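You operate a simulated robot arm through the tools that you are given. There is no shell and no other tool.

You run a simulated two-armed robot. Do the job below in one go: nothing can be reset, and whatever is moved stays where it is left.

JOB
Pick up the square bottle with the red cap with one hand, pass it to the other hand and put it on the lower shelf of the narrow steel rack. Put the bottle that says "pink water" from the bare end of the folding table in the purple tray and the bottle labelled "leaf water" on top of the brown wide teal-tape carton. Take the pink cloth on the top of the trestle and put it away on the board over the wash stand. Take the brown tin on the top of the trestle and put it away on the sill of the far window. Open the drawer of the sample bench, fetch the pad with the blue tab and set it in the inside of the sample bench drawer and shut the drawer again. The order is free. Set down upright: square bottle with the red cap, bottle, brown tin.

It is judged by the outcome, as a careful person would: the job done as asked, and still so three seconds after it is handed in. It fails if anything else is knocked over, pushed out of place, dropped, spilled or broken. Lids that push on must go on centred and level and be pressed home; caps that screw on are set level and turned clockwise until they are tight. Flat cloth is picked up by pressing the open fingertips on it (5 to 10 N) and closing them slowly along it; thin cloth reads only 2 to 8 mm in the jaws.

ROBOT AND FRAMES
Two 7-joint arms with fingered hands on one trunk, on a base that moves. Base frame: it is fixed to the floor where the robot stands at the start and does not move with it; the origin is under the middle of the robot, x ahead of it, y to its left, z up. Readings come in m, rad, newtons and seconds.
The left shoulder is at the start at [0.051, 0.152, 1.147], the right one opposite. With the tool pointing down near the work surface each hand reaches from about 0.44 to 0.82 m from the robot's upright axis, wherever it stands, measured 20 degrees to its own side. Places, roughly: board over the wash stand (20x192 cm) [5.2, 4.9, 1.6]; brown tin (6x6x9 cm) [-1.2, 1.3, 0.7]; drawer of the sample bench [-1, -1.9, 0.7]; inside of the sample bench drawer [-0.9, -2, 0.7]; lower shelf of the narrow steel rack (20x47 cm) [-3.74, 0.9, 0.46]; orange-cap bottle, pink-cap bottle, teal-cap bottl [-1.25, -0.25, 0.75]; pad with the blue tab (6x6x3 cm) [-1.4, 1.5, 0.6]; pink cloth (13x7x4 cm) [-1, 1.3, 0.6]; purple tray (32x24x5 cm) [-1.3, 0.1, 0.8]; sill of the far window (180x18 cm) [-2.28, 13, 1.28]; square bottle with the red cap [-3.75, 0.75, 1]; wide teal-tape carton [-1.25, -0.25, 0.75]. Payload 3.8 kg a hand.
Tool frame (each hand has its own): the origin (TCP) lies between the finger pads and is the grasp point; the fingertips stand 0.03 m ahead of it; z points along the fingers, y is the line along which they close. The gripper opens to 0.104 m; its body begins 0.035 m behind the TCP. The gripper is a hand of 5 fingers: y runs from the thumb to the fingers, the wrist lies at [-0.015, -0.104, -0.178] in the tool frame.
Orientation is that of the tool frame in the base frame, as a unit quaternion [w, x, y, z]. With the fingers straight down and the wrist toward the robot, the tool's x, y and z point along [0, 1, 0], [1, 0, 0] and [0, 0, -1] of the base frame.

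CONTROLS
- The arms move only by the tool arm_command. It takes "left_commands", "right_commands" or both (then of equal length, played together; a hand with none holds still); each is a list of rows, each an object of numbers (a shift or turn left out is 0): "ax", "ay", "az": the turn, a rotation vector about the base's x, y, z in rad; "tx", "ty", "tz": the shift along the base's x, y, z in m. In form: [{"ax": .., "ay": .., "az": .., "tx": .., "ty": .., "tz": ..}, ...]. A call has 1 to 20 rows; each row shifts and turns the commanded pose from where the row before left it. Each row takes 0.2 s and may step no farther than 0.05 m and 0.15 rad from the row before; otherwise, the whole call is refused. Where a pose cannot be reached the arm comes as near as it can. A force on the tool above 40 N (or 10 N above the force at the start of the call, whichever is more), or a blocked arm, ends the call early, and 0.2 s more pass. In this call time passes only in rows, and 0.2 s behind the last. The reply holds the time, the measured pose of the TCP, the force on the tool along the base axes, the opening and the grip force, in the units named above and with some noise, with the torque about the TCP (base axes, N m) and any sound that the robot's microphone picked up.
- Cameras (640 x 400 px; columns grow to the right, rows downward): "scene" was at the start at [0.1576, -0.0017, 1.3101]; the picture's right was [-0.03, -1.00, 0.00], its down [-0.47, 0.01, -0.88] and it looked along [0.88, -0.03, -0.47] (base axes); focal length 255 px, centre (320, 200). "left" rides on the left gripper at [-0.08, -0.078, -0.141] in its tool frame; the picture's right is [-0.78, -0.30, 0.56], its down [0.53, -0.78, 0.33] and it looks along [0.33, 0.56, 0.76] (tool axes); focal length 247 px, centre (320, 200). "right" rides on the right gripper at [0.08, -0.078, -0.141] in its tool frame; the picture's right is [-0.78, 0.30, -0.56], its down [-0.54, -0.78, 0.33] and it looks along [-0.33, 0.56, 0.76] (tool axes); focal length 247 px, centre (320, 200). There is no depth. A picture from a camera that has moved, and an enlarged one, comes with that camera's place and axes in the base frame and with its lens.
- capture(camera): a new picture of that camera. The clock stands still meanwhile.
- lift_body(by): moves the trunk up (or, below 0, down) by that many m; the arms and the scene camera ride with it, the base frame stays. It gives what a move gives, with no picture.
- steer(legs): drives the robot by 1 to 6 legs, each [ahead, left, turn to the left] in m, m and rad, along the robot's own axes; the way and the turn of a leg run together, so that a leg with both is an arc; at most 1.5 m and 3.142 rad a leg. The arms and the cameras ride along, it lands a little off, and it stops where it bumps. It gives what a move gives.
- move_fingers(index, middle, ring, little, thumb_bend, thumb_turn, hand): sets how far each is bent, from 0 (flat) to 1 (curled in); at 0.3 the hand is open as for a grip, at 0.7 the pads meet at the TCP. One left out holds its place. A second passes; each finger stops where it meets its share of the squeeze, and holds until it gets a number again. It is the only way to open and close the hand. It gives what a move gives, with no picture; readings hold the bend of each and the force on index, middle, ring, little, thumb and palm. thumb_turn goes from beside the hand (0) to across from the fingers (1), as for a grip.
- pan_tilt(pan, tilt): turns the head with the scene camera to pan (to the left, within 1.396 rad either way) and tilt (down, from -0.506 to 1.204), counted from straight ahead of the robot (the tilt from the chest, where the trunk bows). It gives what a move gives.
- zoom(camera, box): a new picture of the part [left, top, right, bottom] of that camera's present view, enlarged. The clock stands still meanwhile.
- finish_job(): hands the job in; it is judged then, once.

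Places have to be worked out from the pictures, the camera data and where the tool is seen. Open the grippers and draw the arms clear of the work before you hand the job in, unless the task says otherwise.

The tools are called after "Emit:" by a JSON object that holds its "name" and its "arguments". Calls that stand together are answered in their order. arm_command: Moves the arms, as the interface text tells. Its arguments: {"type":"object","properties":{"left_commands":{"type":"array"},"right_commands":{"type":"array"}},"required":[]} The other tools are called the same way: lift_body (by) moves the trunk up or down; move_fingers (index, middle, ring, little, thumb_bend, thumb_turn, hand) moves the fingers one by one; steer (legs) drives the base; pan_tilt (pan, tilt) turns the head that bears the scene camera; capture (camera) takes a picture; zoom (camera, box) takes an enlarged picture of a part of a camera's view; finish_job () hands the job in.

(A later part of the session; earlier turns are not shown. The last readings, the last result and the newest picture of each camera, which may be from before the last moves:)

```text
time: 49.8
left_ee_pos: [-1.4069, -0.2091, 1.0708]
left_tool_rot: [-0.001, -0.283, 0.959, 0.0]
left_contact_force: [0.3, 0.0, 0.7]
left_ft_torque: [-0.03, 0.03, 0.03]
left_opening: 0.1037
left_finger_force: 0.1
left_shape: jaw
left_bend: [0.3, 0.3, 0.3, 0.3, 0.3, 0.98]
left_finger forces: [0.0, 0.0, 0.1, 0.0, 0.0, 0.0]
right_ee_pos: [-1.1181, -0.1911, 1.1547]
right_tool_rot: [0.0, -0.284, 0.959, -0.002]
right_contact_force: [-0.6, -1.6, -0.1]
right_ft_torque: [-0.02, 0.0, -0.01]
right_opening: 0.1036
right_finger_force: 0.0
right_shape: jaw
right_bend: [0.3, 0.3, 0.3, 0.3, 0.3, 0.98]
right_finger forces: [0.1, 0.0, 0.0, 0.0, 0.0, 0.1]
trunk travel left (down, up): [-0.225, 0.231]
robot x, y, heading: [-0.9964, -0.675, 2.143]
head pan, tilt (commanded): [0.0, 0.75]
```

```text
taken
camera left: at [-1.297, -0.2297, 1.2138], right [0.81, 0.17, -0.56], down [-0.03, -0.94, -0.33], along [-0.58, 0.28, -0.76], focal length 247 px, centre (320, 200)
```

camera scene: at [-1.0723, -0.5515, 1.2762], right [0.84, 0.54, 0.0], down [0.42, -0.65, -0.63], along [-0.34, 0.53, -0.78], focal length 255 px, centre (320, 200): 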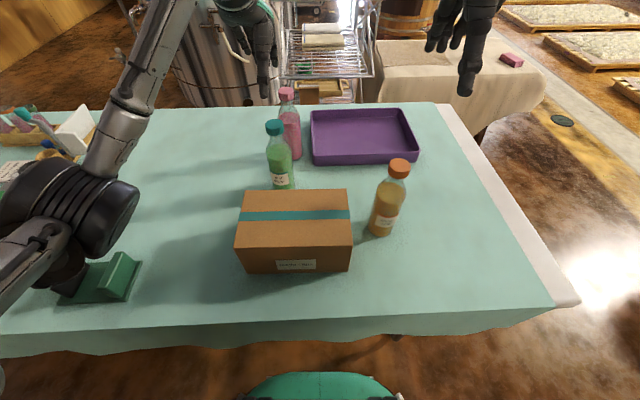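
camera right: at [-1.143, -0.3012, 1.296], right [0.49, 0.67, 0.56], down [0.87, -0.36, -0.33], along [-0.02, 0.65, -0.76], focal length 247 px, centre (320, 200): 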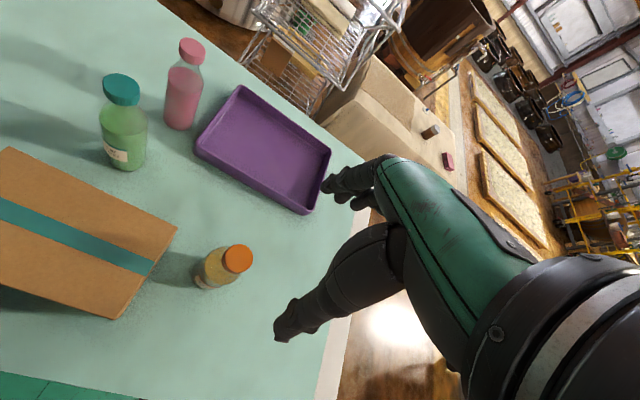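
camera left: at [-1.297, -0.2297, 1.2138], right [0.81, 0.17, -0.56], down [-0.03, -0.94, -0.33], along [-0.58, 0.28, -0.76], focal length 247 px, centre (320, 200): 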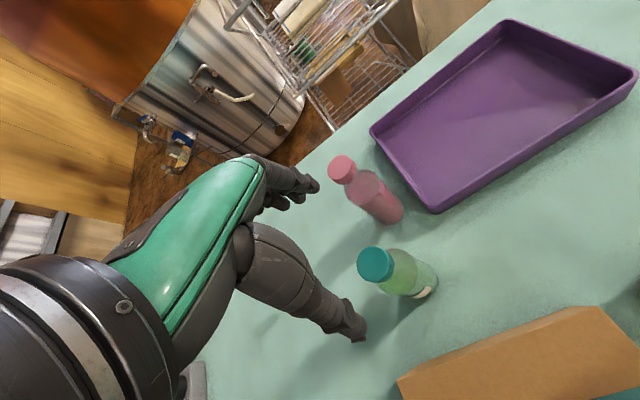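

The cap appears in the left picture exactly where predicted (377,263), so the hand is centred over it. I lower straight down to TCP z≈0.938 around the cap.

Emit:
{"name": "arm_command", "arguments": {"left_commands": [{"tz": -0.03}, {"tz": -0.03}, {"tz": -0.03}, {"tz": -0.02}, {"tz": -0.012}, {"tz": -0.01}]}}

Emit:
{"name": "capture", "arguments": {"camera": "left"}}

Emit:
{"name": "zoom", "arguments": {"camera": "scene", "box": [200, 40, 360, 200]}}

```text
time: 51.2
left_ee_pos: [-1.4075, -0.2088, 0.9382]
left_tool_rot: [0.0, -0.283, 0.959, 0.0]
left_contact_force: [-0.2, -0.6, 0.3]
left_ft_torque: [0.0, 0.01, 0.01]
left_opening: 0.1036
left_finger_force: 0.1
left_shape: jaw
left_bend: [0.3, 0.3, 0.3, 0.3, 0.3, 0.98]
left_finger forces: [0.1, 0.0, 0.0, 0.0, 0.1, 0.1]
right_ee_pos: [-1.1179, -0.1918, 1.1547]
right_tool_rot: [0.0, -0.283, 0.959, 0.0]
right_contact_force: [0.1, 1.0, -0.1]
right_ft_torque: [-0.01, -0.01, -0.02]
right_opening: 0.1034
right_finger_force: 0.1
right_shape: jaw
right_bend: [0.3, 0.3, 0.3, 0.3, 0.3, 0.98]
right_finger forces: [0.0, 0.0, 0.0, 0.1, 0.0, 0.0]
trunk travel left (down, up): [-0.225, 0.231]
robot x, y, heading: [-0.995, -0.6761, 2.147]
head pan, tilt (commanded): [0.0, 0.75]
```

```text
taken
camera left: at [-1.2975, -0.2301, 1.0805], right [0.81, 0.17, -0.56], down [-0.03, -0.94, -0.33], along [-0.58, 0.29, -0.76], focal length 247 px, centre (320, 200)
```

left: 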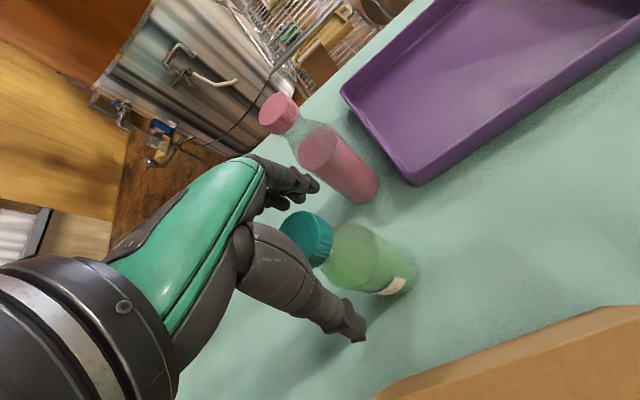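

```text
2.50 times, centred on (280, 120) of scene
camera zoom: at [-1.073, -0.5527, 1.2763], right [0.84, 0.54, 0.0], down [0.42, -0.65, -0.63], along [-0.34, 0.53, -0.78], focal length 638 px, centre (420, 400)
```

zoom: 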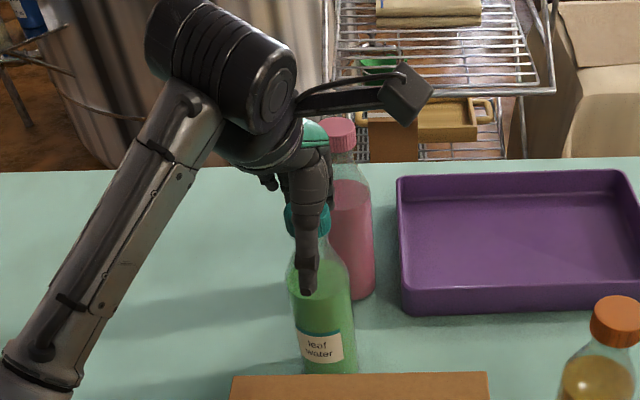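

The cap sits between thumb and fingers with no contact. I close the fingers gently and read the forces.

Emit:
{"name": "move_fingers", "arguments": {"hand": "left", "index": 0.6, "middle": 0.6, "ring": 0.6, "little": 0.6, "thumb_bend": 0.6}}

Emit:
{"name": "capture", "arguments": {"camera": "left"}}

```text
time: 52.2
left_ee_pos: [-1.4065, -0.2093, 0.9392]
left_tool_rot: [0.0, -0.283, 0.959, 0.001]
left_contact_force: [-1.0, 1.0, 0.3]
left_ft_torque: [0.06, 0.06, -0.05]
left_opening: 0.0383
left_finger_force: 5.2
left_shape: fingers
left_bend: [0.57, 0.56, 0.6, 0.6, 0.55, 0.97]
left_finger forces: [1.8, 3.5, 0.0, 0.0, 4.7, 0.0]
right_ee_pos: [-1.1183, -0.1913, 1.1553]
right_tool_rot: [0.0, -0.283, 0.959, 0.0]
right_contact_force: [-0.5, 0.5, 0.1]
right_ft_torque: [-0.01, 0.01, 0.03]
right_opening: 0.1036
right_finger_force: 0.1
right_shape: jaw
right_bend: [0.3, 0.3, 0.3, 0.3, 0.3, 0.98]
right_finger forces: [0.1, 0.1, 0.0, 0.0, 0.0, 0.0]
trunk travel left (down, up): [-0.225, 0.231]
robot x, y, heading: [-0.9921, -0.6705, 2.138]
head pan, tilt (commanded): [0.0, 0.75]
```

```text
taken
camera left: at [-1.2973, -0.2301, 1.0807], right [0.81, 0.17, -0.56], down [-0.03, -0.94, -0.33], along [-0.58, 0.29, -0.76], focal length 247 px, centre (320, 200)
```

left: 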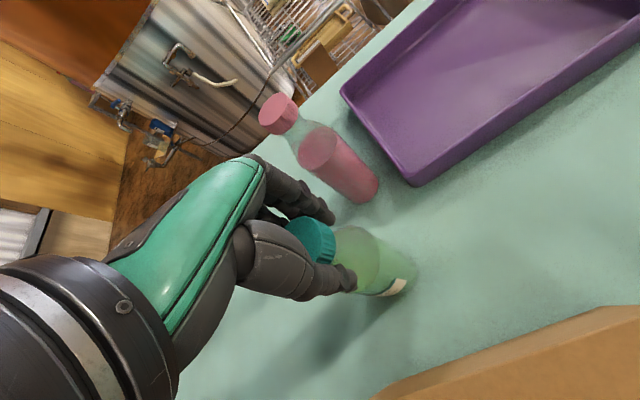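

Index, middle and thumb hold the cap with ~5 N at 38 mm. I squeeze a bit firmer.

Emit:
{"name": "move_fingers", "arguments": {"hand": "left", "index": 0.7, "middle": 0.7, "ring": 0.65, "little": 0.6, "thumb_bend": 0.7}}

```text
time: 53.2
left_ee_pos: [-1.4068, -0.2088, 0.9387]
left_tool_rot: [0.0, -0.283, 0.959, 0.0]
left_contact_force: [-1.8, 2.0, 1.2]
left_ft_torque: [0.13, 0.18, -0.04]
left_opening: 0.0356
left_finger_force: 13.2
left_shape: fingers
left_bend: [0.6, 0.59, 0.65, 0.6, 0.55, 0.96]
left_finger forces: [5.9, 7.8, 0.0, 0.1, 12.5, 0.0]
right_ee_pos: [-1.1179, -0.192, 1.1551]
right_tool_rot: [0.0, -0.283, 0.959, 0.0]
right_contact_force: [0.4, -0.4, 0.5]
right_ft_torque: [-0.01, -0.03, 0.01]
right_opening: 0.1038
right_finger_force: 0.1
right_shape: jaw
right_bend: [0.3, 0.3, 0.3, 0.3, 0.3, 0.98]
right_finger forces: [0.0, 0.0, 0.0, 0.1, 0.1, 0.0]
trunk travel left (down, up): [-0.225, 0.231]
robot x, y, heading: [-0.9982, -0.6734, 2.147]
head pan, tilt (commanded): [0.0, 0.75]
```

Grip is 13 N. A little more for safety, then I lift by a few centimetres and check.

Emit:
{"name": "move_fingers", "arguments": {"hand": "left", "index": 0.8, "middle": 0.8, "ring": 0.7, "thumb_bend": 0.78}}

Emit:
{"name": "arm_command", "arguments": {"left_commands": [{"tz": 0.01}, {"tz": 0.02}, {"tz": 0.02}]}}

Emit:
{"name": "zoom", "arguments": {"camera": "scene", "box": [200, 40, 360, 200]}}

```text
time: 54.2
left_ee_pos: [-1.4071, -0.2097, 0.9385]
left_tool_rot: [0.0, -0.284, 0.959, -0.001]
left_contact_force: [-1.4, 0.7, 0.5]
left_ft_torque: [0.09, 0.14, 0.01]
left_opening: 0.0352
left_finger_force: 15.7
left_shape: fingers
left_bend: [0.61, 0.6, 0.7, 0.6, 0.55, 0.96]
left_finger forces: [6.5, 9.1, 0.2, 0.0, 14.7, 0.0]
right_ee_pos: [-1.119, -0.1909, 1.155]
right_tool_rot: [0.0, -0.283, 0.959, -0.001]
right_contact_force: [0.2, 0.6, 0.1]
right_ft_torque: [0.02, 0.0, 0.01]
right_opening: 0.1037
right_finger_force: 0.0
right_shape: jaw
right_bend: [0.3, 0.3, 0.3, 0.3, 0.3, 0.98]
right_finger forces: [0.0, 0.1, 0.0, 0.1, 0.1, 0.0]
trunk travel left (down, up): [-0.225, 0.231]
robot x, y, heading: [-0.9928, -0.6717, 2.141]
head pan, tilt (commanded): [0.0, 0.75]
```

```text
time: 55.0
left_ee_pos: [-1.4069, -0.2091, 0.9891]
left_tool_rot: [0.0, -0.283, 0.959, 0.0]
left_contact_force: [0.0, 0.5, -6.1]
left_ft_torque: [0.03, 0.0, 0.03]
left_opening: 0.0347
left_finger_force: 13.2
left_shape: fingers
left_bend: [0.61, 0.6, 0.7, 0.6, 0.56, 0.96]
left_finger forces: [6.2, 7.2, 0.0, 0.0, 13.2, 0.1]
right_ee_pos: [-1.1198, -0.192, 1.1542]
right_tool_rot: [0.0, -0.283, 0.959, -0.001]
right_contact_force: [-1.1, 0.3, -0.4]
right_ft_torque: [0.0, -0.05, 0.03]
right_opening: 0.1039
right_finger_force: 0.0
right_shape: jaw
right_bend: [0.3, 0.3, 0.3, 0.3, 0.3, 0.98]
right_finger forces: [0.0, 0.0, 0.0, 0.0, 0.1, 0.0]
trunk travel left (down, up): [-0.225, 0.231]
robot x, y, heading: [-0.9944, -0.674, 2.144]
head pan, tilt (commanded): [0.0, 0.75]
```

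```text
2.50 times, centred on (280, 120) of scene
camera zoom: at [-1.0731, -0.5521, 1.2762], right [0.84, 0.54, 0.0], down [0.42, -0.65, -0.63], along [-0.34, 0.53, -0.78], focal length 638 px, centre (420, 400)
```

zoom: 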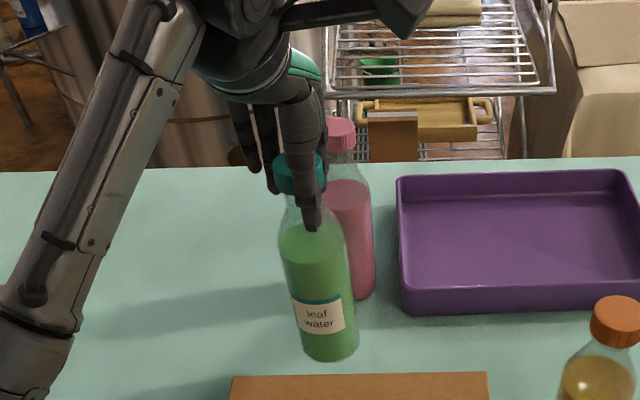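

Lifted cleanly (≈6 N weight), bottle vertical. I raise it further and carry it over the carton top, keeping the base ~4 cm clear.

Emit:
{"name": "arm_command", "arguments": {"left_commands": [{"tz": 0.03}, {"tz": 0.04}, {"tz": 0.04}, {"tx": 0.025, "ty": -0.023}, {"tx": 0.025, "ty": -0.023}, {"tx": 0.025, "ty": -0.023}, {"tx": 0.025, "ty": -0.022}, {"tx": 0.024, "ty": -0.022}]}}

Emit:
{"name": "capture", "arguments": {"camera": "scene"}}

Emit:
{"name": "capture", "arguments": {"camera": "right"}}

Emit:
{"name": "capture", "arguments": {"camera": "left"}}

```text
time: 56.8
left_ee_pos: [-1.2837, -0.3232, 1.098]
left_tool_rot: [0.0, -0.283, 0.959, 0.0]
left_contact_force: [0.3, 0.4, -5.3]
left_ft_torque: [0.01, 0.0, 0.01]
left_opening: 0.0343
left_finger_force: 13.7
left_shape: fingers
left_bend: [0.61, 0.6, 0.7, 0.6, 0.56, 0.96]
left_finger forces: [6.6, 7.8, 0.0, 0.0, 13.0, 0.0]
right_ee_pos: [-1.1183, -0.1918, 1.1553]
right_tool_rot: [0.0, -0.283, 0.959, 0.0]
right_contact_force: [0.4, 0.6, 0.4]
right_ft_torque: [0.02, -0.03, -0.03]
right_opening: 0.1038
right_finger_force: 0.0
right_shape: jaw
right_bend: [0.3, 0.3, 0.3, 0.3, 0.3, 0.98]
right_finger forces: [0.0, 0.0, 0.0, 0.0, 0.0, 0.0]
trunk travel left (down, up): [-0.225, 0.231]
robot x, y, heading: [-0.9988, -0.6731, 2.144]
head pan, tilt (commanded): [0.0, 0.75]
```

```text
taken
camera scene: at [-1.0727, -0.5531, 1.2764], right [0.84, 0.54, 0.0], down [0.42, -0.65, -0.63], along [-0.34, 0.53, -0.78], focal length 255 px, centre (320, 200)
```

scene: 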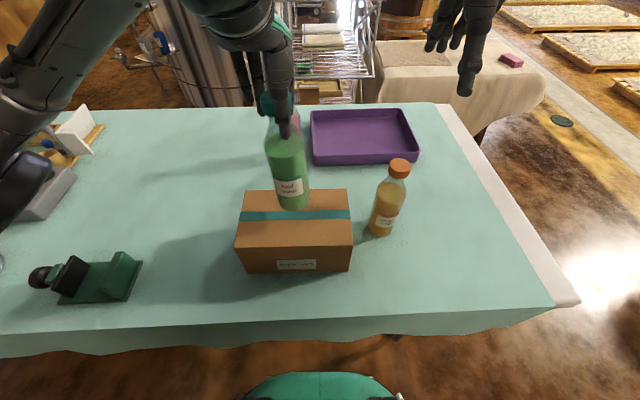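

```text
taken
camera right: at [-1.1428, -0.3015, 1.2961], right [0.49, 0.67, 0.56], down [0.87, -0.36, -0.33], along [-0.02, 0.65, -0.76], focal length 247 px, centre (320, 200)
```

right: 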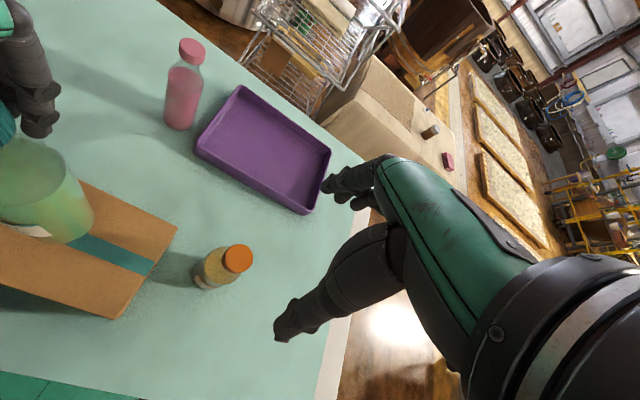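

```text
taken
camera left: at [-1.1737, -0.3442, 1.2395], right [0.81, 0.17, -0.56], down [-0.03, -0.94, -0.33], along [-0.58, 0.28, -0.76], focal length 247 px, centre (320, 200)
```

left: 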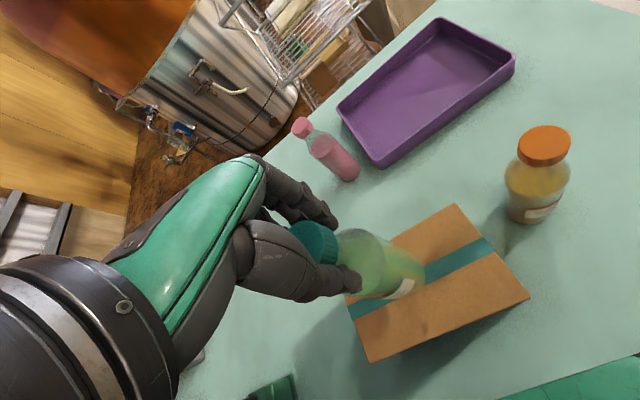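

The bottle is over the middle of the carton. I lower it to just above the top and then feel for contact in small steps.

Emit:
{"name": "arm_command", "arguments": {"left_commands": [{"tz": -0.015}, {"tz": -0.012}, {"tz": -0.005}, {"tz": -0.003}]}}

Emit:
{"name": "zoom", "arguments": {"camera": "scene", "box": [220, 80, 380, 280]}}

```text
time: 57.8
left_ee_pos: [-1.2837, -0.322, 1.0636]
left_tool_rot: [-0.001, -0.282, 0.959, 0.0]
left_contact_force: [0.0, 0.6, -5.1]
left_ft_torque: [0.07, 0.02, 0.01]
left_opening: 0.0346
left_finger_force: 13.3
left_shape: fingers
left_bend: [0.61, 0.6, 0.7, 0.6, 0.56, 0.96]
left_finger forces: [6.4, 8.0, 0.0, 0.1, 12.9, 0.0]
right_ee_pos: [-1.1185, -0.1915, 1.1552]
right_tool_rot: [0.0, -0.283, 0.959, -0.001]
right_contact_force: [-0.1, 0.3, 0.7]
right_ft_torque: [0.01, -0.01, 0.01]
right_opening: 0.1034
right_finger_force: 0.1
right_shape: jaw
right_bend: [0.3, 0.3, 0.3, 0.3, 0.3, 0.98]
right_finger forces: [0.1, 0.0, 0.0, 0.1, 0.1, 0.0]
trunk travel left (down, up): [-0.225, 0.231]
robot x, y, heading: [-0.9952, -0.6741, 2.141]
head pan, tilt (commanded): [0.0, 0.75]
```

```text
2.00 times, centred on (300, 180) of scene
camera zoom: at [-1.0733, -0.5523, 1.2762], right [0.84, 0.54, 0.0], down [0.42, -0.65, -0.63], along [-0.34, 0.53, -0.78], focal length 510 px, centre (360, 240)
```

zoom: 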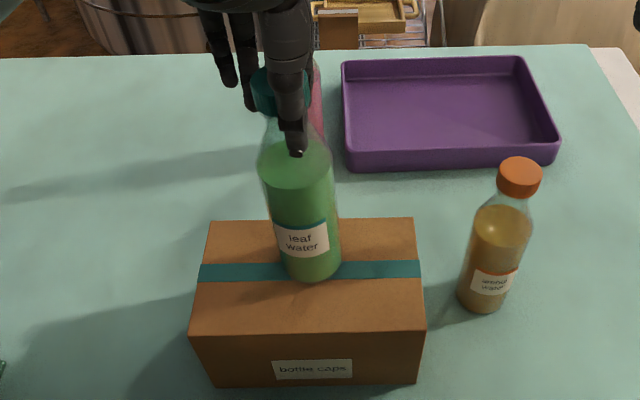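

The base is just over the carton near its middle. I step down in 3 mm steps watching the vertical force.

Emit:
{"name": "arm_command", "arguments": {"left_commands": [{"tz": -0.003}, {"tz": -0.002}]}}

Emit:
{"name": "arm_command", "arguments": {"left_commands": [{"tz": -0.002}]}}

Emit:
{"name": "arm_command", "arguments": {"left_commands": [{"tz": -0.002}]}}

```text
time: 58.4
left_ee_pos: [-1.2841, -0.3214, 1.0598]
left_tool_rot: [0.0, -0.284, 0.959, 0.001]
left_contact_force: [-0.3, -0.4, -2.5]
left_ft_torque: [0.03, 0.03, 0.0]
left_opening: 0.0346
left_finger_force: 13.5
left_shape: fingers
left_bend: [0.61, 0.6, 0.7, 0.6, 0.56, 0.96]
left_finger forces: [6.7, 8.1, 0.0, 0.0, 13.1, 0.0]
right_ee_pos: [-1.1189, -0.1915, 1.1533]
right_tool_rot: [-0.001, -0.283, 0.959, 0.0]
right_contact_force: [0.1, -0.7, -0.2]
right_ft_torque: [0.01, 0.0, 0.01]
right_opening: 0.1038
right_finger_force: 0.0
right_shape: jaw
right_bend: [0.3, 0.3, 0.3, 0.3, 0.3, 0.98]
right_finger forces: [0.0, 0.1, 0.0, 0.0, 0.0, 0.0]
trunk travel left (down, up): [-0.225, 0.231]
robot x, y, heading: [-0.9942, -0.6712, 2.144]
head pan, tilt (commanded): [0.0, 0.75]
```

```text
time: 58.8
left_ee_pos: [-1.2832, -0.3229, 1.0579]
left_tool_rot: [0.001, -0.283, 0.959, 0.002]
left_contact_force: [0.3, 1.2, 7.3]
left_ft_torque: [-0.02, -0.06, -0.01]
left_opening: 0.0345
left_finger_force: 15.5
left_shape: fingers
left_bend: [0.61, 0.6, 0.7, 0.6, 0.56, 0.95]
left_finger forces: [7.6, 9.0, 0.1, 0.0, 14.3, 0.0]
right_ee_pos: [-1.1169, -0.1919, 1.1545]
right_tool_rot: [0.0, -0.284, 0.959, 0.0]
right_contact_force: [0.1, -0.6, -0.4]
right_ft_torque: [0.02, 0.03, 0.0]
right_opening: 0.1036
right_finger_force: 0.0
right_shape: jaw
right_bend: [0.3, 0.3, 0.3, 0.3, 0.3, 0.98]
right_finger forces: [0.0, 0.1, 0.0, 0.0, 0.1, 0.0]
trunk travel left (down, up): [-0.225, 0.231]
robot x, y, heading: [-0.993, -0.6704, 2.144]
head pan, tilt (commanded): [0.0, 0.75]
```

```text
time: 59.2
left_ee_pos: [-1.2804, -0.3217, 1.0575]
left_tool_rot: [0.0, -0.283, 0.959, 0.003]
left_contact_force: [0.7, 2.6, 20.1]
left_ft_torque: [-0.01, -0.08, 0.03]
left_opening: 0.0346
left_finger_force: 17.3
left_shape: fingers
left_bend: [0.61, 0.6, 0.7, 0.6, 0.56, 0.95]
left_finger forces: [9.1, 10.4, 0.1, 0.0, 15.3, 0.0]
right_ee_pos: [-1.1173, -0.193, 1.1556]
right_tool_rot: [0.0, -0.283, 0.959, 0.001]
right_contact_force: [0.6, 0.1, 0.5]
right_ft_torque: [-0.01, 0.0, 0.03]
right_opening: 0.1039
right_finger_force: 0.2
right_shape: jaw
right_bend: [0.3, 0.3, 0.3, 0.3, 0.3, 0.98]
right_finger forces: [0.0, 0.1, 0.0, 0.0, 0.0, 0.0]
trunk travel left (down, up): [-0.225, 0.231]
robot x, y, heading: [-0.9922, -0.6751, 2.146]
head pan, tilt (commanded): [0.0, 0.75]
```

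The bottle stands on the carton (force now +20 N). I ease up 3 mm to unload, then open the fingers.

Emit:
{"name": "arm_command", "arguments": {"left_commands": [{"tz": 0.003}]}}

Emit:
{"name": "move_fingers", "arguments": {"hand": "left", "index": 0.5, "middle": 0.5, "ring": 0.5, "little": 0.5, "thumb_bend": 0.5}}

Emit:
{"name": "move_fingers", "arguments": {"hand": "left", "index": 0.3, "middle": 0.3, "ring": 0.3, "little": 0.3, "thumb_bend": 0.3}}

Emit:
{"name": "zoom", "arguments": {"camera": "scene", "box": [220, 80, 380, 280]}}

```text
time: 59.6
left_ee_pos: [-1.2837, -0.3232, 1.0584]
left_tool_rot: [0.0, -0.283, 0.959, 0.0]
left_contact_force: [1.3, 1.7, 13.1]
left_ft_torque: [0.05, -0.02, -0.02]
left_opening: 0.0343
left_finger_force: 16.9
left_shape: fingers
left_bend: [0.61, 0.6, 0.7, 0.6, 0.56, 0.95]
left_finger forces: [8.8, 10.0, 0.0, 0.1, 15.2, 0.0]
right_ee_pos: [-1.1187, -0.1915, 1.1538]
right_tool_rot: [0.0, -0.283, 0.959, 0.0]
right_contact_force: [-0.2, -0.9, 1.4]
right_ft_torque: [0.02, -0.02, 0.01]
right_opening: 0.1035
right_finger_force: 0.0
right_shape: jaw
right_bend: [0.3, 0.3, 0.3, 0.3, 0.3, 0.98]
right_finger forces: [0.1, 0.0, 0.0, 0.0, 0.1, 0.0]
trunk travel left (down, up): [-0.225, 0.231]
robot x, y, heading: [-0.9971, -0.6724, 2.144]
head pan, tilt (commanded): [0.0, 0.75]
```

```text
time: 60.6
left_ee_pos: [-1.2835, -0.3225, 1.0574]
left_tool_rot: [0.0, -0.282, 0.959, 0.0]
left_contact_force: [0.7, -0.2, -1.2]
left_ft_torque: [0.04, -0.02, 0.02]
left_opening: 0.0517
left_finger_force: 0.1
left_shape: fingers
left_bend: [0.5, 0.5, 0.5, 0.5, 0.5, 0.97]
left_finger forces: [0.0, 0.1, 0.0, 0.0, 0.0, 0.0]
right_ee_pos: [-1.1179, -0.191, 1.1535]
right_tool_rot: [-0.001, -0.283, 0.959, 0.001]
right_contact_force: [0.3, 0.4, -0.3]
right_ft_torque: [0.02, -0.01, 0.0]
right_opening: 0.1035
right_finger_force: 0.1
right_shape: jaw
right_bend: [0.3, 0.3, 0.3, 0.3, 0.3, 0.98]
right_finger forces: [0.0, 0.1, 0.0, 0.0, 0.0, 0.0]
trunk travel left (down, up): [-0.225, 0.231]
robot x, y, heading: [-0.994, -0.671, 2.146]
head pan, tilt (commanded): [0.0, 0.75]
```

```text
time: 61.6
left_ee_pos: [-1.2844, -0.321, 1.058]
left_tool_rot: [0.001, -0.283, 0.959, 0.0]
left_contact_force: [0.1, 0.1, 0.1]
left_ft_torque: [-0.01, 0.0, 0.01]
left_opening: 0.1027
left_finger_force: 0.0
left_shape: fingers
left_bend: [0.3, 0.3, 0.3, 0.3, 0.3, 0.97]
left_finger forces: [0.1, 0.0, 0.1, 0.1, 0.0, 0.1]
right_ee_pos: [-1.1188, -0.1923, 1.1552]
right_tool_rot: [0.0, -0.282, 0.959, 0.0]
right_contact_force: [0.4, -0.5, 0.1]
right_ft_torque: [0.01, 0.01, 0.01]
right_opening: 0.1038
right_finger_force: 0.0
right_shape: jaw
right_bend: [0.3, 0.3, 0.3, 0.3, 0.3, 0.98]
right_finger forces: [0.0, 0.1, 0.0, 0.0, 0.0, 0.0]
trunk travel left (down, up): [-0.225, 0.231]
robot x, y, heading: [-0.9956, -0.6746, 2.142]
head pan, tilt (commanded): [0.0, 0.75]
```

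```text
2.00 times, centred on (300, 180) of scene
camera zoom: at [-1.0729, -0.5527, 1.2763], right [0.84, 0.54, 0.0], down [0.42, -0.65, -0.63], along [-0.34, 0.53, -0.78], focal length 510 px, centre (360, 240)
```

zoom: 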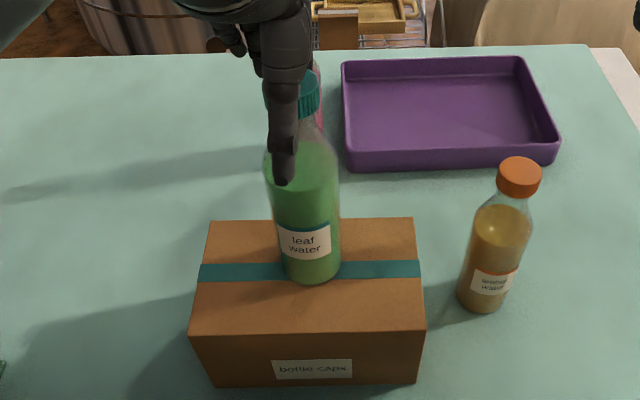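

The leaf-water bottle stands free on the carton. I raise the left hand straight up clear of the cap and move it off to the left, then raise the trunk for more elbow clearance.

Emit:
{"name": "arm_command", "arguments": {"left_commands": [{"tz": 0.03}, {"tz": 0.04}, {"tz": 0.04}, {"tz": 0.02}, {"tx": -0.036, "ty": -0.014}, {"tx": -0.036, "ty": -0.014}, {"tx": -0.036, "ty": -0.014}, {"tx": -0.036, "ty": -0.013}, {"tx": -0.036, "ty": -0.013}]}}

Emit:
{"name": "lift_body", "arguments": {"by": 0.12}}

Emit:
{"name": "capture", "arguments": {"camera": "scene"}}

```text
time: 63.6
left_ee_pos: [-1.4635, -0.3903, 1.1866]
left_tool_rot: [0.0, -0.282, 0.959, 0.0]
left_contact_force: [0.1, 0.8, 0.3]
left_ft_torque: [0.04, 0.02, -0.05]
left_opening: 0.1027
left_finger_force: 0.0
left_shape: fingers
left_bend: [0.3, 0.3, 0.3, 0.3, 0.3, 0.97]
left_finger forces: [0.0, 0.0, 0.0, 0.0, 0.1, 0.0]
right_ee_pos: [-1.1197, -0.1928, 1.1548]
right_tool_rot: [0.0, -0.284, 0.959, 0.0]
right_contact_force: [0.3, -1.2, 0.4]
right_ft_torque: [0.0, -0.02, 0.01]
right_opening: 0.1037
right_finger_force: 0.1
right_shape: jaw
right_bend: [0.3, 0.3, 0.3, 0.3, 0.3, 0.98]
right_finger forces: [0.0, 0.0, 0.0, 0.0, 0.0, 0.0]
trunk travel left (down, up): [-0.225, 0.231]
robot x, y, heading: [-0.9935, -0.6741, 2.144]
head pan, tilt (commanded): [0.0, 0.75]
```

```text
time: 65.1
left_ee_pos: [-1.4642, -0.3899, 1.3079]
left_tool_rot: [0.001, -0.283, 0.959, -0.001]
left_contact_force: [0.4, 0.0, -1.1]
left_ft_torque: [0.01, -0.04, 0.0]
left_opening: 0.1028
left_finger_force: 0.1
left_shape: fingers
left_bend: [0.3, 0.3, 0.3, 0.3, 0.3, 0.97]
left_finger forces: [0.0, 0.0, 0.0, 0.0, 0.0, 0.1]
right_ee_pos: [-1.1195, -0.1908, 1.2745]
right_tool_rot: [-0.001, -0.283, 0.959, -0.001]
right_contact_force: [-0.8, 0.1, 0.2]
right_ft_torque: [-0.01, 0.02, 0.0]
right_opening: 0.1038
right_finger_force: 0.0
right_shape: jaw
right_bend: [0.3, 0.3, 0.3, 0.3, 0.3, 0.98]
right_finger forces: [0.0, 0.0, 0.0, 0.1, 0.1, 0.1]
trunk travel left (down, up): [-0.345, 0.111]
robot x, y, heading: [-0.9964, -0.6744, 2.144]
head pan, tilt (commanded): [0.0, 0.75]
```

```text
taken
camera scene: at [-1.0487, -0.59, 1.4116], right [0.84, 0.54, 0.0], down [0.38, -0.59, -0.71], along [-0.38, 0.59, -0.71], focal length 255 px, centre (320, 200)
```

scene: 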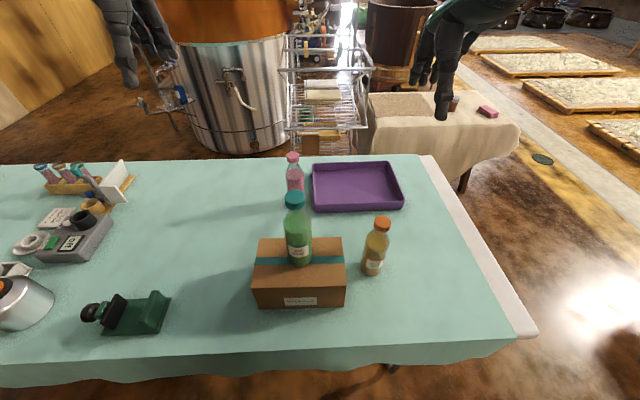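

Clear view now. I move the right hand to above the pink-water cap, staying well above the other bottles.

Emit:
{"name": "arm_command", "arguments": {"right_commands": [{"tx": -0.0438, "ty": 0.013, "tz": -0.0125}, {"tx": -0.0438, "ty": 0.013, "tz": -0.0125}, {"tx": -0.0438, "ty": 0.013, "tz": -0.0125}, {"tx": -0.0438, "ty": 0.013, "tz": -0.0125}, {"tx": -0.0438, "ty": 0.013, "tz": -0.0125}, {"tx": -0.0438, "ty": 0.013, "tz": -0.0125}, {"tx": -0.0438, "ty": 0.013, "tz": -0.0125}, {"tx": -0.0439, "ty": 0.013, "tz": -0.0125}]}}

Emit:
{"name": "capture", "arguments": {"camera": "scene"}}

Emit:
{"name": "capture", "arguments": {"camera": "right"}}

```text
time: 66.9
left_ee_pos: [-1.4622, -0.3897, 1.3079]
left_tool_rot: [0.0, -0.283, 0.959, 0.0]
left_contact_force: [-1.0, -0.6, -0.3]
left_ft_torque: [-0.01, 0.0, 0.0]
left_opening: 0.1031
left_finger_force: 0.0
left_shape: fingers
left_bend: [0.3, 0.3, 0.3, 0.3, 0.3, 0.97]
left_finger forces: [0.0, 0.0, 0.0, 0.0, 0.1, 0.0]
right_ee_pos: [-1.407, -0.118, 1.1681]
right_tool_rot: [0.0, -0.283, 0.959, 0.0]
right_contact_force: [0.1, 0.8, 1.0]
right_ft_torque: [0.0, 0.01, 0.01]
right_opening: 0.1037
right_finger_force: 0.1
right_shape: jaw
right_bend: [0.3, 0.3, 0.3, 0.3, 0.3, 0.97]
right_finger forces: [0.1, 0.1, 0.1, 0.0, 0.0, 0.0]
right hand out of reach, approached as far as the arm can: row 7, 8
trunk travel left (down, up): [-0.345, 0.111]
robot x, y, heading: [-0.9965, -0.6742, 2.144]
head pan, tilt (commanded): [0.0, 0.75]
```

```text
taken
camera scene: at [-1.0478, -0.5897, 1.4116], right [0.84, 0.54, 0.0], down [0.38, -0.59, -0.71], along [-0.38, 0.59, -0.71], focal length 255 px, centre (320, 200)
```

scene: 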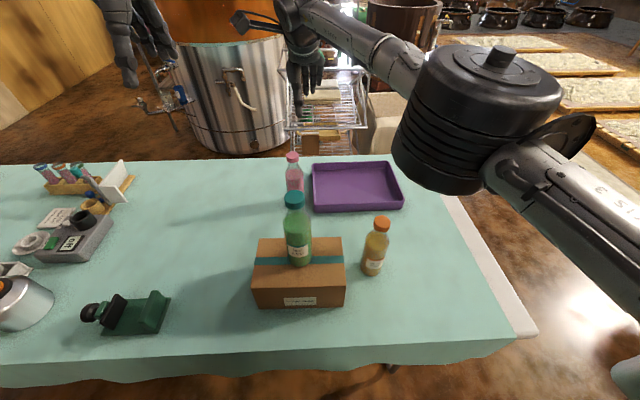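

```text
taken
camera right: at [-1.4312, -0.2283, 1.309], right [0.49, 0.67, 0.56], down [0.87, -0.36, -0.33], along [-0.02, 0.65, -0.76], focal length 247 px, centre (320, 200)
```

right: 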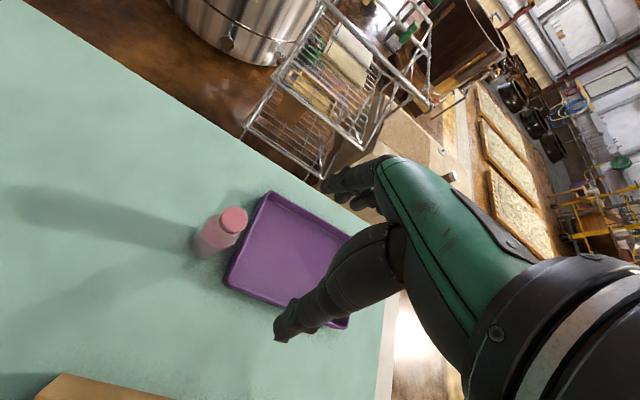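

The arm ran out of reach there since the raised trunk leans back. I lower the trunk most of the way again and creep 5 cm closer to the table.

Emit:
{"name": "lift_body", "arguments": {"by": -0.09}}

Emit:
{"name": "steer", "arguments": {"legs": [[0.05, 0, 0]]}}

Emit:
{"name": "capture", "arguments": {"camera": "scene"}}

Emit:
{"name": "capture", "arguments": {"camera": "left"}}

```text
time: 68.1
left_ee_pos: [-1.4635, -0.3904, 1.2178]
left_tool_rot: [0.0, -0.284, 0.959, 0.001]
left_contact_force: [1.2, 0.9, 0.1]
left_ft_torque: [0.02, 0.05, 0.0]
left_opening: 0.1028
left_finger_force: 0.1
left_shape: fingers
left_bend: [0.3, 0.3, 0.3, 0.3, 0.3, 0.97]
left_finger forces: [0.1, 0.0, 0.1, 0.0, 0.0, 0.1]
right_ee_pos: [-1.4078, -0.1186, 1.0778]
right_tool_rot: [0.0, -0.282, 0.959, 0.0]
right_contact_force: [-0.3, 0.7, -0.8]
right_ft_torque: [-0.01, -0.01, -0.03]
right_opening: 0.1037
right_finger_force: 0.1
right_shape: jaw
right_bend: [0.3, 0.3, 0.3, 0.3, 0.3, 0.97]
right_finger forces: [0.1, 0.1, 0.0, 0.0, 0.1, 0.0]
trunk travel left (down, up): [-0.255, 0.201]
robot x, y, heading: [-0.9989, -0.6755, 2.145]
head pan, tilt (commanded): [0.0, 0.75]
```

```text
time: 69.0
left_ee_pos: [-1.4873, -0.3545, 1.2207]
left_tool_rot: [-0.001, -0.283, 0.959, 0.004]
left_contact_force: [0.5, -0.8, -0.8]
left_ft_torque: [0.01, 0.03, -0.01]
left_opening: 0.1028
left_finger_force: 0.1
left_shape: fingers
left_bend: [0.3, 0.3, 0.3, 0.3, 0.3, 0.97]
left_finger forces: [0.0, 0.0, 0.0, 0.0, 0.1, 0.0]
right_ee_pos: [-1.4326, -0.0834, 1.0802]
right_tool_rot: [0.0, -0.284, 0.959, 0.001]
right_contact_force: [0.7, -0.3, 0.5]
right_ft_torque: [0.03, 0.02, -0.02]
right_opening: 0.1037
right_finger_force: 0.1
right_shape: jaw
right_bend: [0.3, 0.3, 0.3, 0.3, 0.3, 0.97]
right_finger forces: [0.1, 0.0, 0.0, 0.0, 0.1, 0.0]
trunk travel left (down, up): [-0.255, 0.201]
robot x, y, heading: [-1.0243, -0.6336, 2.145]
head pan, tilt (commanded): [0.0, 0.75]
```

```text
taken
camera scene: at [-1.0892, -0.5278, 1.3124], right [0.84, 0.54, 0.0], down [0.41, -0.63, -0.66], along [-0.36, 0.55, -0.75], focal length 255 px, centre (320, 200)
```

scene: 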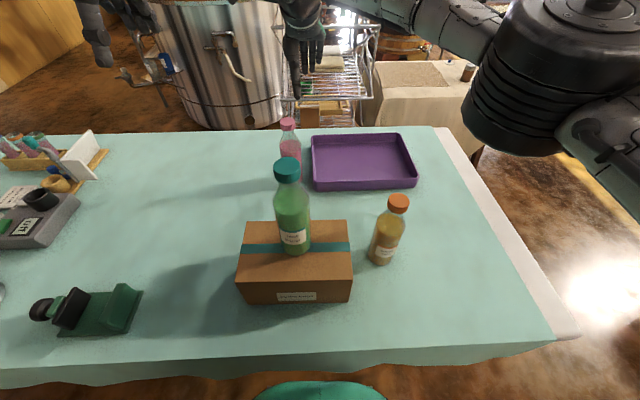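

```text
taken
camera left: at [-1.3774, -0.3754, 1.3622], right [0.81, 0.18, -0.56], down [-0.03, -0.94, -0.34], along [-0.58, 0.29, -0.76], focal length 247 px, centre (320, 200)
```

left: 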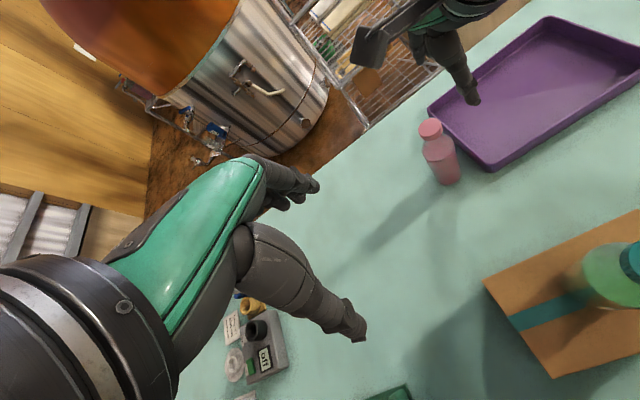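

Now within reach. I shift the right hand the last 4 cm over the pink cap and check.

Emit:
{"name": "arm_command", "arguments": {"right_commands": [{"tx": -0.0187, "ty": -0.0018, "tz": -0.01}, {"tx": -0.0187, "ty": -0.0018, "tz": -0.01}]}}

Emit:
{"name": "capture", "arguments": {"camera": "right"}}

Emit:
{"name": "capture", "arguments": {"camera": "left"}}

```text
time: 69.6
left_ee_pos: [-1.4899, -0.3516, 1.2191]
left_tool_rot: [-0.001, -0.283, 0.959, 0.001]
left_contact_force: [-0.2, 0.6, 0.1]
left_ft_torque: [-0.01, 0.0, -0.01]
left_opening: 0.103
left_finger_force: 0.0
left_shape: fingers
left_bend: [0.3, 0.3, 0.3, 0.3, 0.3, 0.97]
left_finger forces: [0.0, 0.0, 0.0, 0.0, 0.1, 0.1]
right_ee_pos: [-1.4619, -0.0845, 1.0633]
right_tool_rot: [0.0, -0.285, 0.959, 0.001]
right_contact_force: [0.2, -1.0, 0.6]
right_ft_torque: [-0.02, -0.01, 0.0]
right_opening: 0.1037
right_finger_force: 0.0
right_shape: jaw
right_bend: [0.3, 0.3, 0.3, 0.3, 0.3, 0.97]
right_finger forces: [0.0, 0.0, 0.0, 0.0, 0.0, 0.1]
right hand out of reach, approached as far as the arm can: row 2
trunk travel left (down, up): [-0.255, 0.201]
robot x, y, heading: [-1.0221, -0.6335, 2.142]
head pan, tilt (commanded): [0.0, 0.75]
```

```text
taken
camera right: at [-1.4848, -0.1943, 1.204], right [0.49, 0.67, 0.56], down [0.87, -0.36, -0.33], along [-0.02, 0.65, -0.76], focal length 247 px, centre (320, 200)
```

right: 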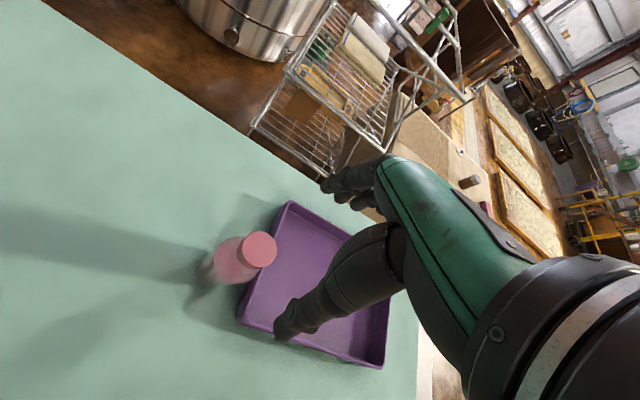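

```text
taken
camera left: at [-1.3799, -0.373, 1.3607], right [0.81, 0.17, -0.56], down [-0.03, -0.94, -0.33], along [-0.58, 0.29, -0.76], focal length 247 px, centre (320, 200)
```

left: 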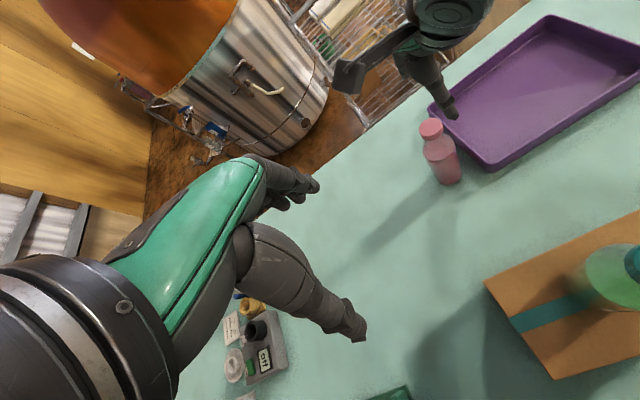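

It's at the very edge of reach; the pink cap is 1 cm further left. Lowering the trunk 3 cm brings the shoulder forward, then I centre over the cap.

Emit:
{"name": "lift_body", "arguments": {"by": -0.03}}

Emit:
{"name": "arm_command", "arguments": {"right_commands": [{"tx": -0.004, "ty": -0.001, "tz": 0.0}, {"tx": -0.004, "ty": -0.0015, "tz": 0.0}]}}

Emit:
{"name": "capture", "arguments": {"camera": "right"}}

```text
time: 70.4
left_ee_pos: [-1.4894, -0.3485, 1.1881]
left_tool_rot: [0.001, -0.283, 0.959, 0.001]
left_contact_force: [0.4, 0.2, -0.5]
left_ft_torque: [0.0, 0.04, 0.05]
left_opening: 0.1029
left_finger_force: 0.0
left_shape: fingers
left_bend: [0.3, 0.3, 0.3, 0.3, 0.3, 0.97]
left_finger forces: [0.0, 0.0, 0.1, 0.0, 0.0, 0.1]
right_ee_pos: [-1.4605, -0.0825, 1.0319]
right_tool_rot: [0.001, -0.284, 0.959, 0.0]
right_contact_force: [0.5, 0.3, -1.2]
right_ft_torque: [0.01, 0.0, 0.02]
right_opening: 0.1039
right_finger_force: 0.0
right_shape: jaw
right_bend: [0.3, 0.3, 0.3, 0.3, 0.3, 0.97]
right_finger forces: [0.1, 0.1, 0.1, 0.0, 0.0, 0.0]
trunk travel left (down, up): [-0.225, 0.231]
robot x, y, heading: [-1.0208, -0.6335, 2.144]
head pan, tilt (commanded): [0.0, 0.75]
```

```text
time: 71.0
left_ee_pos: [-1.4897, -0.3495, 1.189]
left_tool_rot: [0.0, -0.282, 0.959, 0.0]
left_contact_force: [0.0, -0.1, -0.5]
left_ft_torque: [0.01, 0.02, -0.05]
left_opening: 0.1029
left_finger_force: 0.1
left_shape: fingers
left_bend: [0.3, 0.3, 0.3, 0.3, 0.3, 0.97]
left_finger forces: [0.0, 0.0, 0.0, 0.0, 0.0, 0.1]
right_ee_pos: [-1.4675, -0.0864, 1.0319]
right_tool_rot: [0.0, -0.283, 0.959, 0.0]
right_contact_force: [-0.4, 0.2, -0.2]
right_ft_torque: [0.02, 0.03, 0.04]
right_opening: 0.1038
right_finger_force: 0.1
right_shape: jaw
right_bend: [0.3, 0.3, 0.3, 0.3, 0.3, 0.97]
right_finger forces: [0.0, 0.0, 0.1, 0.0, 0.0, 0.0]
trunk travel left (down, up): [-0.225, 0.231]
robot x, y, heading: [-1.0242, -0.6334, 2.144]
head pan, tilt (commanded): [0.0, 0.75]
```

```text
taken
camera right: at [-1.4929, -0.1953, 1.173], right [0.49, 0.67, 0.56], down [0.87, -0.36, -0.33], along [-0.02, 0.65, -0.76], focal length 247 px, centre (320, 200)
```

right: 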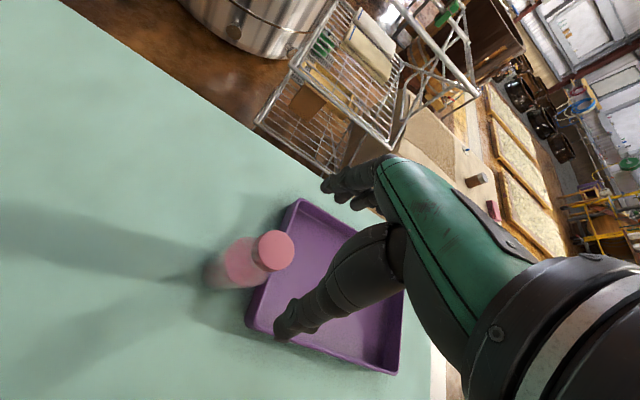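

The cap is within ~5 mm of the hand axis. I correct that and lower to grip height.

Emit:
{"name": "arm_command", "arguments": {"right_commands": [{"tx": -0.005, "ty": -0.001, "tz": -0.02}, {"tz": -0.03}, {"tz": -0.024}, {"tz": -0.012}, {"tz": -0.008}]}}

Emit:
{"name": "capture", "arguments": {"camera": "right"}}

Emit:
{"name": "capture", "arguments": {"camera": "scene"}}

```text
time: 72.2
left_ee_pos: [-1.4905, -0.3505, 1.1885]
left_tool_rot: [0.001, -0.284, 0.959, 0.0]
left_contact_force: [0.0, 0.3, -0.6]
left_ft_torque: [0.01, 0.0, -0.02]
left_opening: 0.1027
left_finger_force: 0.0
left_shape: fingers
left_bend: [0.3, 0.3, 0.3, 0.3, 0.3, 0.97]
left_finger forces: [0.0, 0.0, 0.0, 0.1, 0.0, 0.0]
right_ee_pos: [-1.4734, -0.0864, 0.9368]
right_tool_rot: [0.0, -0.284, 0.959, 0.0]
right_contact_force: [0.1, -0.4, 0.5]
right_ft_torque: [-0.04, 0.01, 0.0]
right_opening: 0.1037
right_finger_force: 0.0
right_shape: jaw
right_bend: [0.3, 0.3, 0.3, 0.3, 0.3, 0.97]
right_finger forces: [0.0, 0.0, 0.0, 0.0, 0.1, 0.1]
trunk travel left (down, up): [-0.225, 0.231]
robot x, y, heading: [-1.0217, -0.6351, 2.149]
head pan, tilt (commanded): [0.0, 0.75]
```

```text
taken
camera right: at [-1.4982, -0.1955, 1.0777], right [0.49, 0.67, 0.56], down [0.87, -0.36, -0.33], along [-0.02, 0.65, -0.76], focal length 247 px, centre (320, 200)
```

right: 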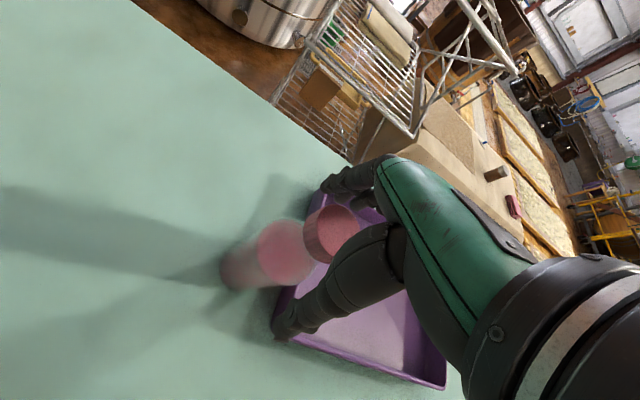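

```text
taken
camera scene: at [-1.0996, -0.5119, 1.2763], right [0.84, 0.54, 0.0], down [0.42, -0.65, -0.63], along [-0.34, 0.53, -0.78], focal length 255 px, centre (320, 200)
```

scene: 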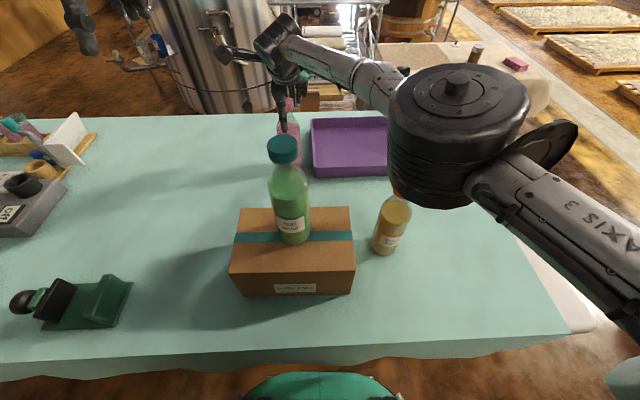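

Cap is within the right hand's fingers, elbow still above the amber bottle. I close the right fingers in two stages.

Emit:
{"name": "move_fingers", "arguments": {"hand": "right", "index": 0.6, "middle": 0.6, "ring": 0.6, "little": 0.6, "thumb_bend": 0.6}}

Emit:
{"name": "move_fingers", "arguments": {"hand": "right", "index": 0.8, "middle": 0.8, "ring": 0.7, "thumb_bend": 0.78}}

Emit:
{"name": "arm_command", "arguments": {"right_commands": [{"tz": 0.01}, {"tz": 0.02}, {"tz": 0.02}]}}

Emit:
{"name": "zoom", "arguments": {"camera": "scene", "box": [220, 10, 460, 260]}}

```text
time: 73.2
left_ee_pos: [-1.4904, -0.35, 1.1879]
left_tool_rot: [0.0, -0.283, 0.959, 0.001]
left_contact_force: [0.0, -0.3, -0.7]
left_ft_torque: [0.0, 0.04, -0.01]
left_opening: 0.1028
left_finger_force: 0.1
left_shape: fingers
left_bend: [0.3, 0.3, 0.3, 0.3, 0.3, 0.97]
left_finger forces: [0.1, 0.0, 0.1, 0.0, 0.0, 0.1]
right_ee_pos: [-1.4737, -0.0864, 0.9364]
right_tool_rot: [0.0, -0.285, 0.959, 0.0]
right_contact_force: [-0.7, 1.2, 1.8]
right_ft_torque: [0.07, -0.03, 0.02]
right_opening: 0.042
right_finger_force: 6.7
right_shape: fingers
right_bend: [0.55, 0.56, 0.6, 0.6, 0.54, 0.97]
right_finger forces: [3.3, 3.6, 0.0, 0.1, 5.7, 0.0]
trunk travel left (down, up): [-0.225, 0.231]
robot x, y, heading: [-1.0245, -0.6347, 2.142]
head pan, tilt (commanded): [0.0, 0.75]
```

```text
time: 74.2
left_ee_pos: [-1.4894, -0.3503, 1.1881]
left_tool_rot: [-0.001, -0.284, 0.959, 0.0]
left_contact_force: [1.0, 0.1, -0.1]
left_ft_torque: [0.0, 0.02, -0.01]
left_opening: 0.1025
left_finger_force: 0.1
left_shape: fingers
left_bend: [0.3, 0.3, 0.3, 0.3, 0.3, 0.97]
left_finger forces: [0.1, 0.0, 0.0, 0.1, 0.1, 0.0]
right_ee_pos: [-1.4737, -0.0864, 0.9364]
right_tool_rot: [0.0, -0.284, 0.959, 0.0]
right_contact_force: [-0.2, 1.2, 0.3]
right_ft_torque: [0.04, 0.01, 0.03]
right_opening: 0.0406
right_finger_force: 14.6
right_shape: fingers
right_bend: [0.58, 0.6, 0.7, 0.6, 0.53, 0.96]
right_finger forces: [7.6, 7.3, 0.0, 0.0, 14.8, 0.0]
trunk travel left (down, up): [-0.225, 0.231]
robot x, y, heading: [-1.0213, -0.6285, 2.144]
head pan, tilt (commanded): [0.0, 0.75]
```

```text
time: 75.0
left_ee_pos: [-1.4906, -0.3496, 1.1875]
left_tool_rot: [0.0, -0.284, 0.959, 0.0]
left_contact_force: [0.6, -0.2, 0.1]
left_ft_torque: [-0.05, 0.02, 0.0]
left_opening: 0.1028
left_finger_force: 0.0
left_shape: fingers
left_bend: [0.3, 0.3, 0.3, 0.3, 0.3, 0.97]
left_finger forces: [0.0, 0.0, 0.1, 0.0, 0.0, 0.0]
right_ee_pos: [-1.4724, -0.0855, 0.9851]
right_tool_rot: [0.0, -0.284, 0.959, -0.001]
right_contact_force: [0.7, 0.5, -6.0]
right_ft_torque: [0.02, -0.01, -0.03]
right_opening: 0.0406
right_finger_force: 12.8
right_shape: fingers
right_bend: [0.58, 0.6, 0.7, 0.6, 0.53, 0.96]
right_finger forces: [6.8, 6.0, 0.0, 0.0, 13.8, 0.0]
trunk travel left (down, up): [-0.225, 0.231]
robot x, y, heading: [-1.0256, -0.6331, 2.148]
head pan, tilt (commanded): [0.0, 0.75]
```

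```text
1.60 times, centred on (340, 135) of scene
camera zoom: at [-1.1, -0.5115, 1.2762], right [0.84, 0.54, 0.0], down [0.42, -0.65, -0.63], along [-0.34, 0.53, -0.78], focal length 408 px, centre (288, 304)
```

zoom: 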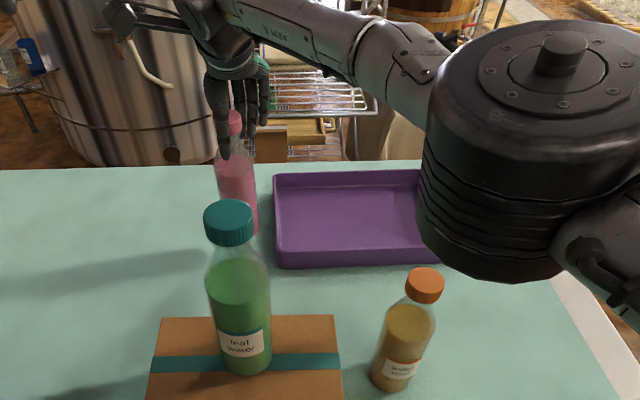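

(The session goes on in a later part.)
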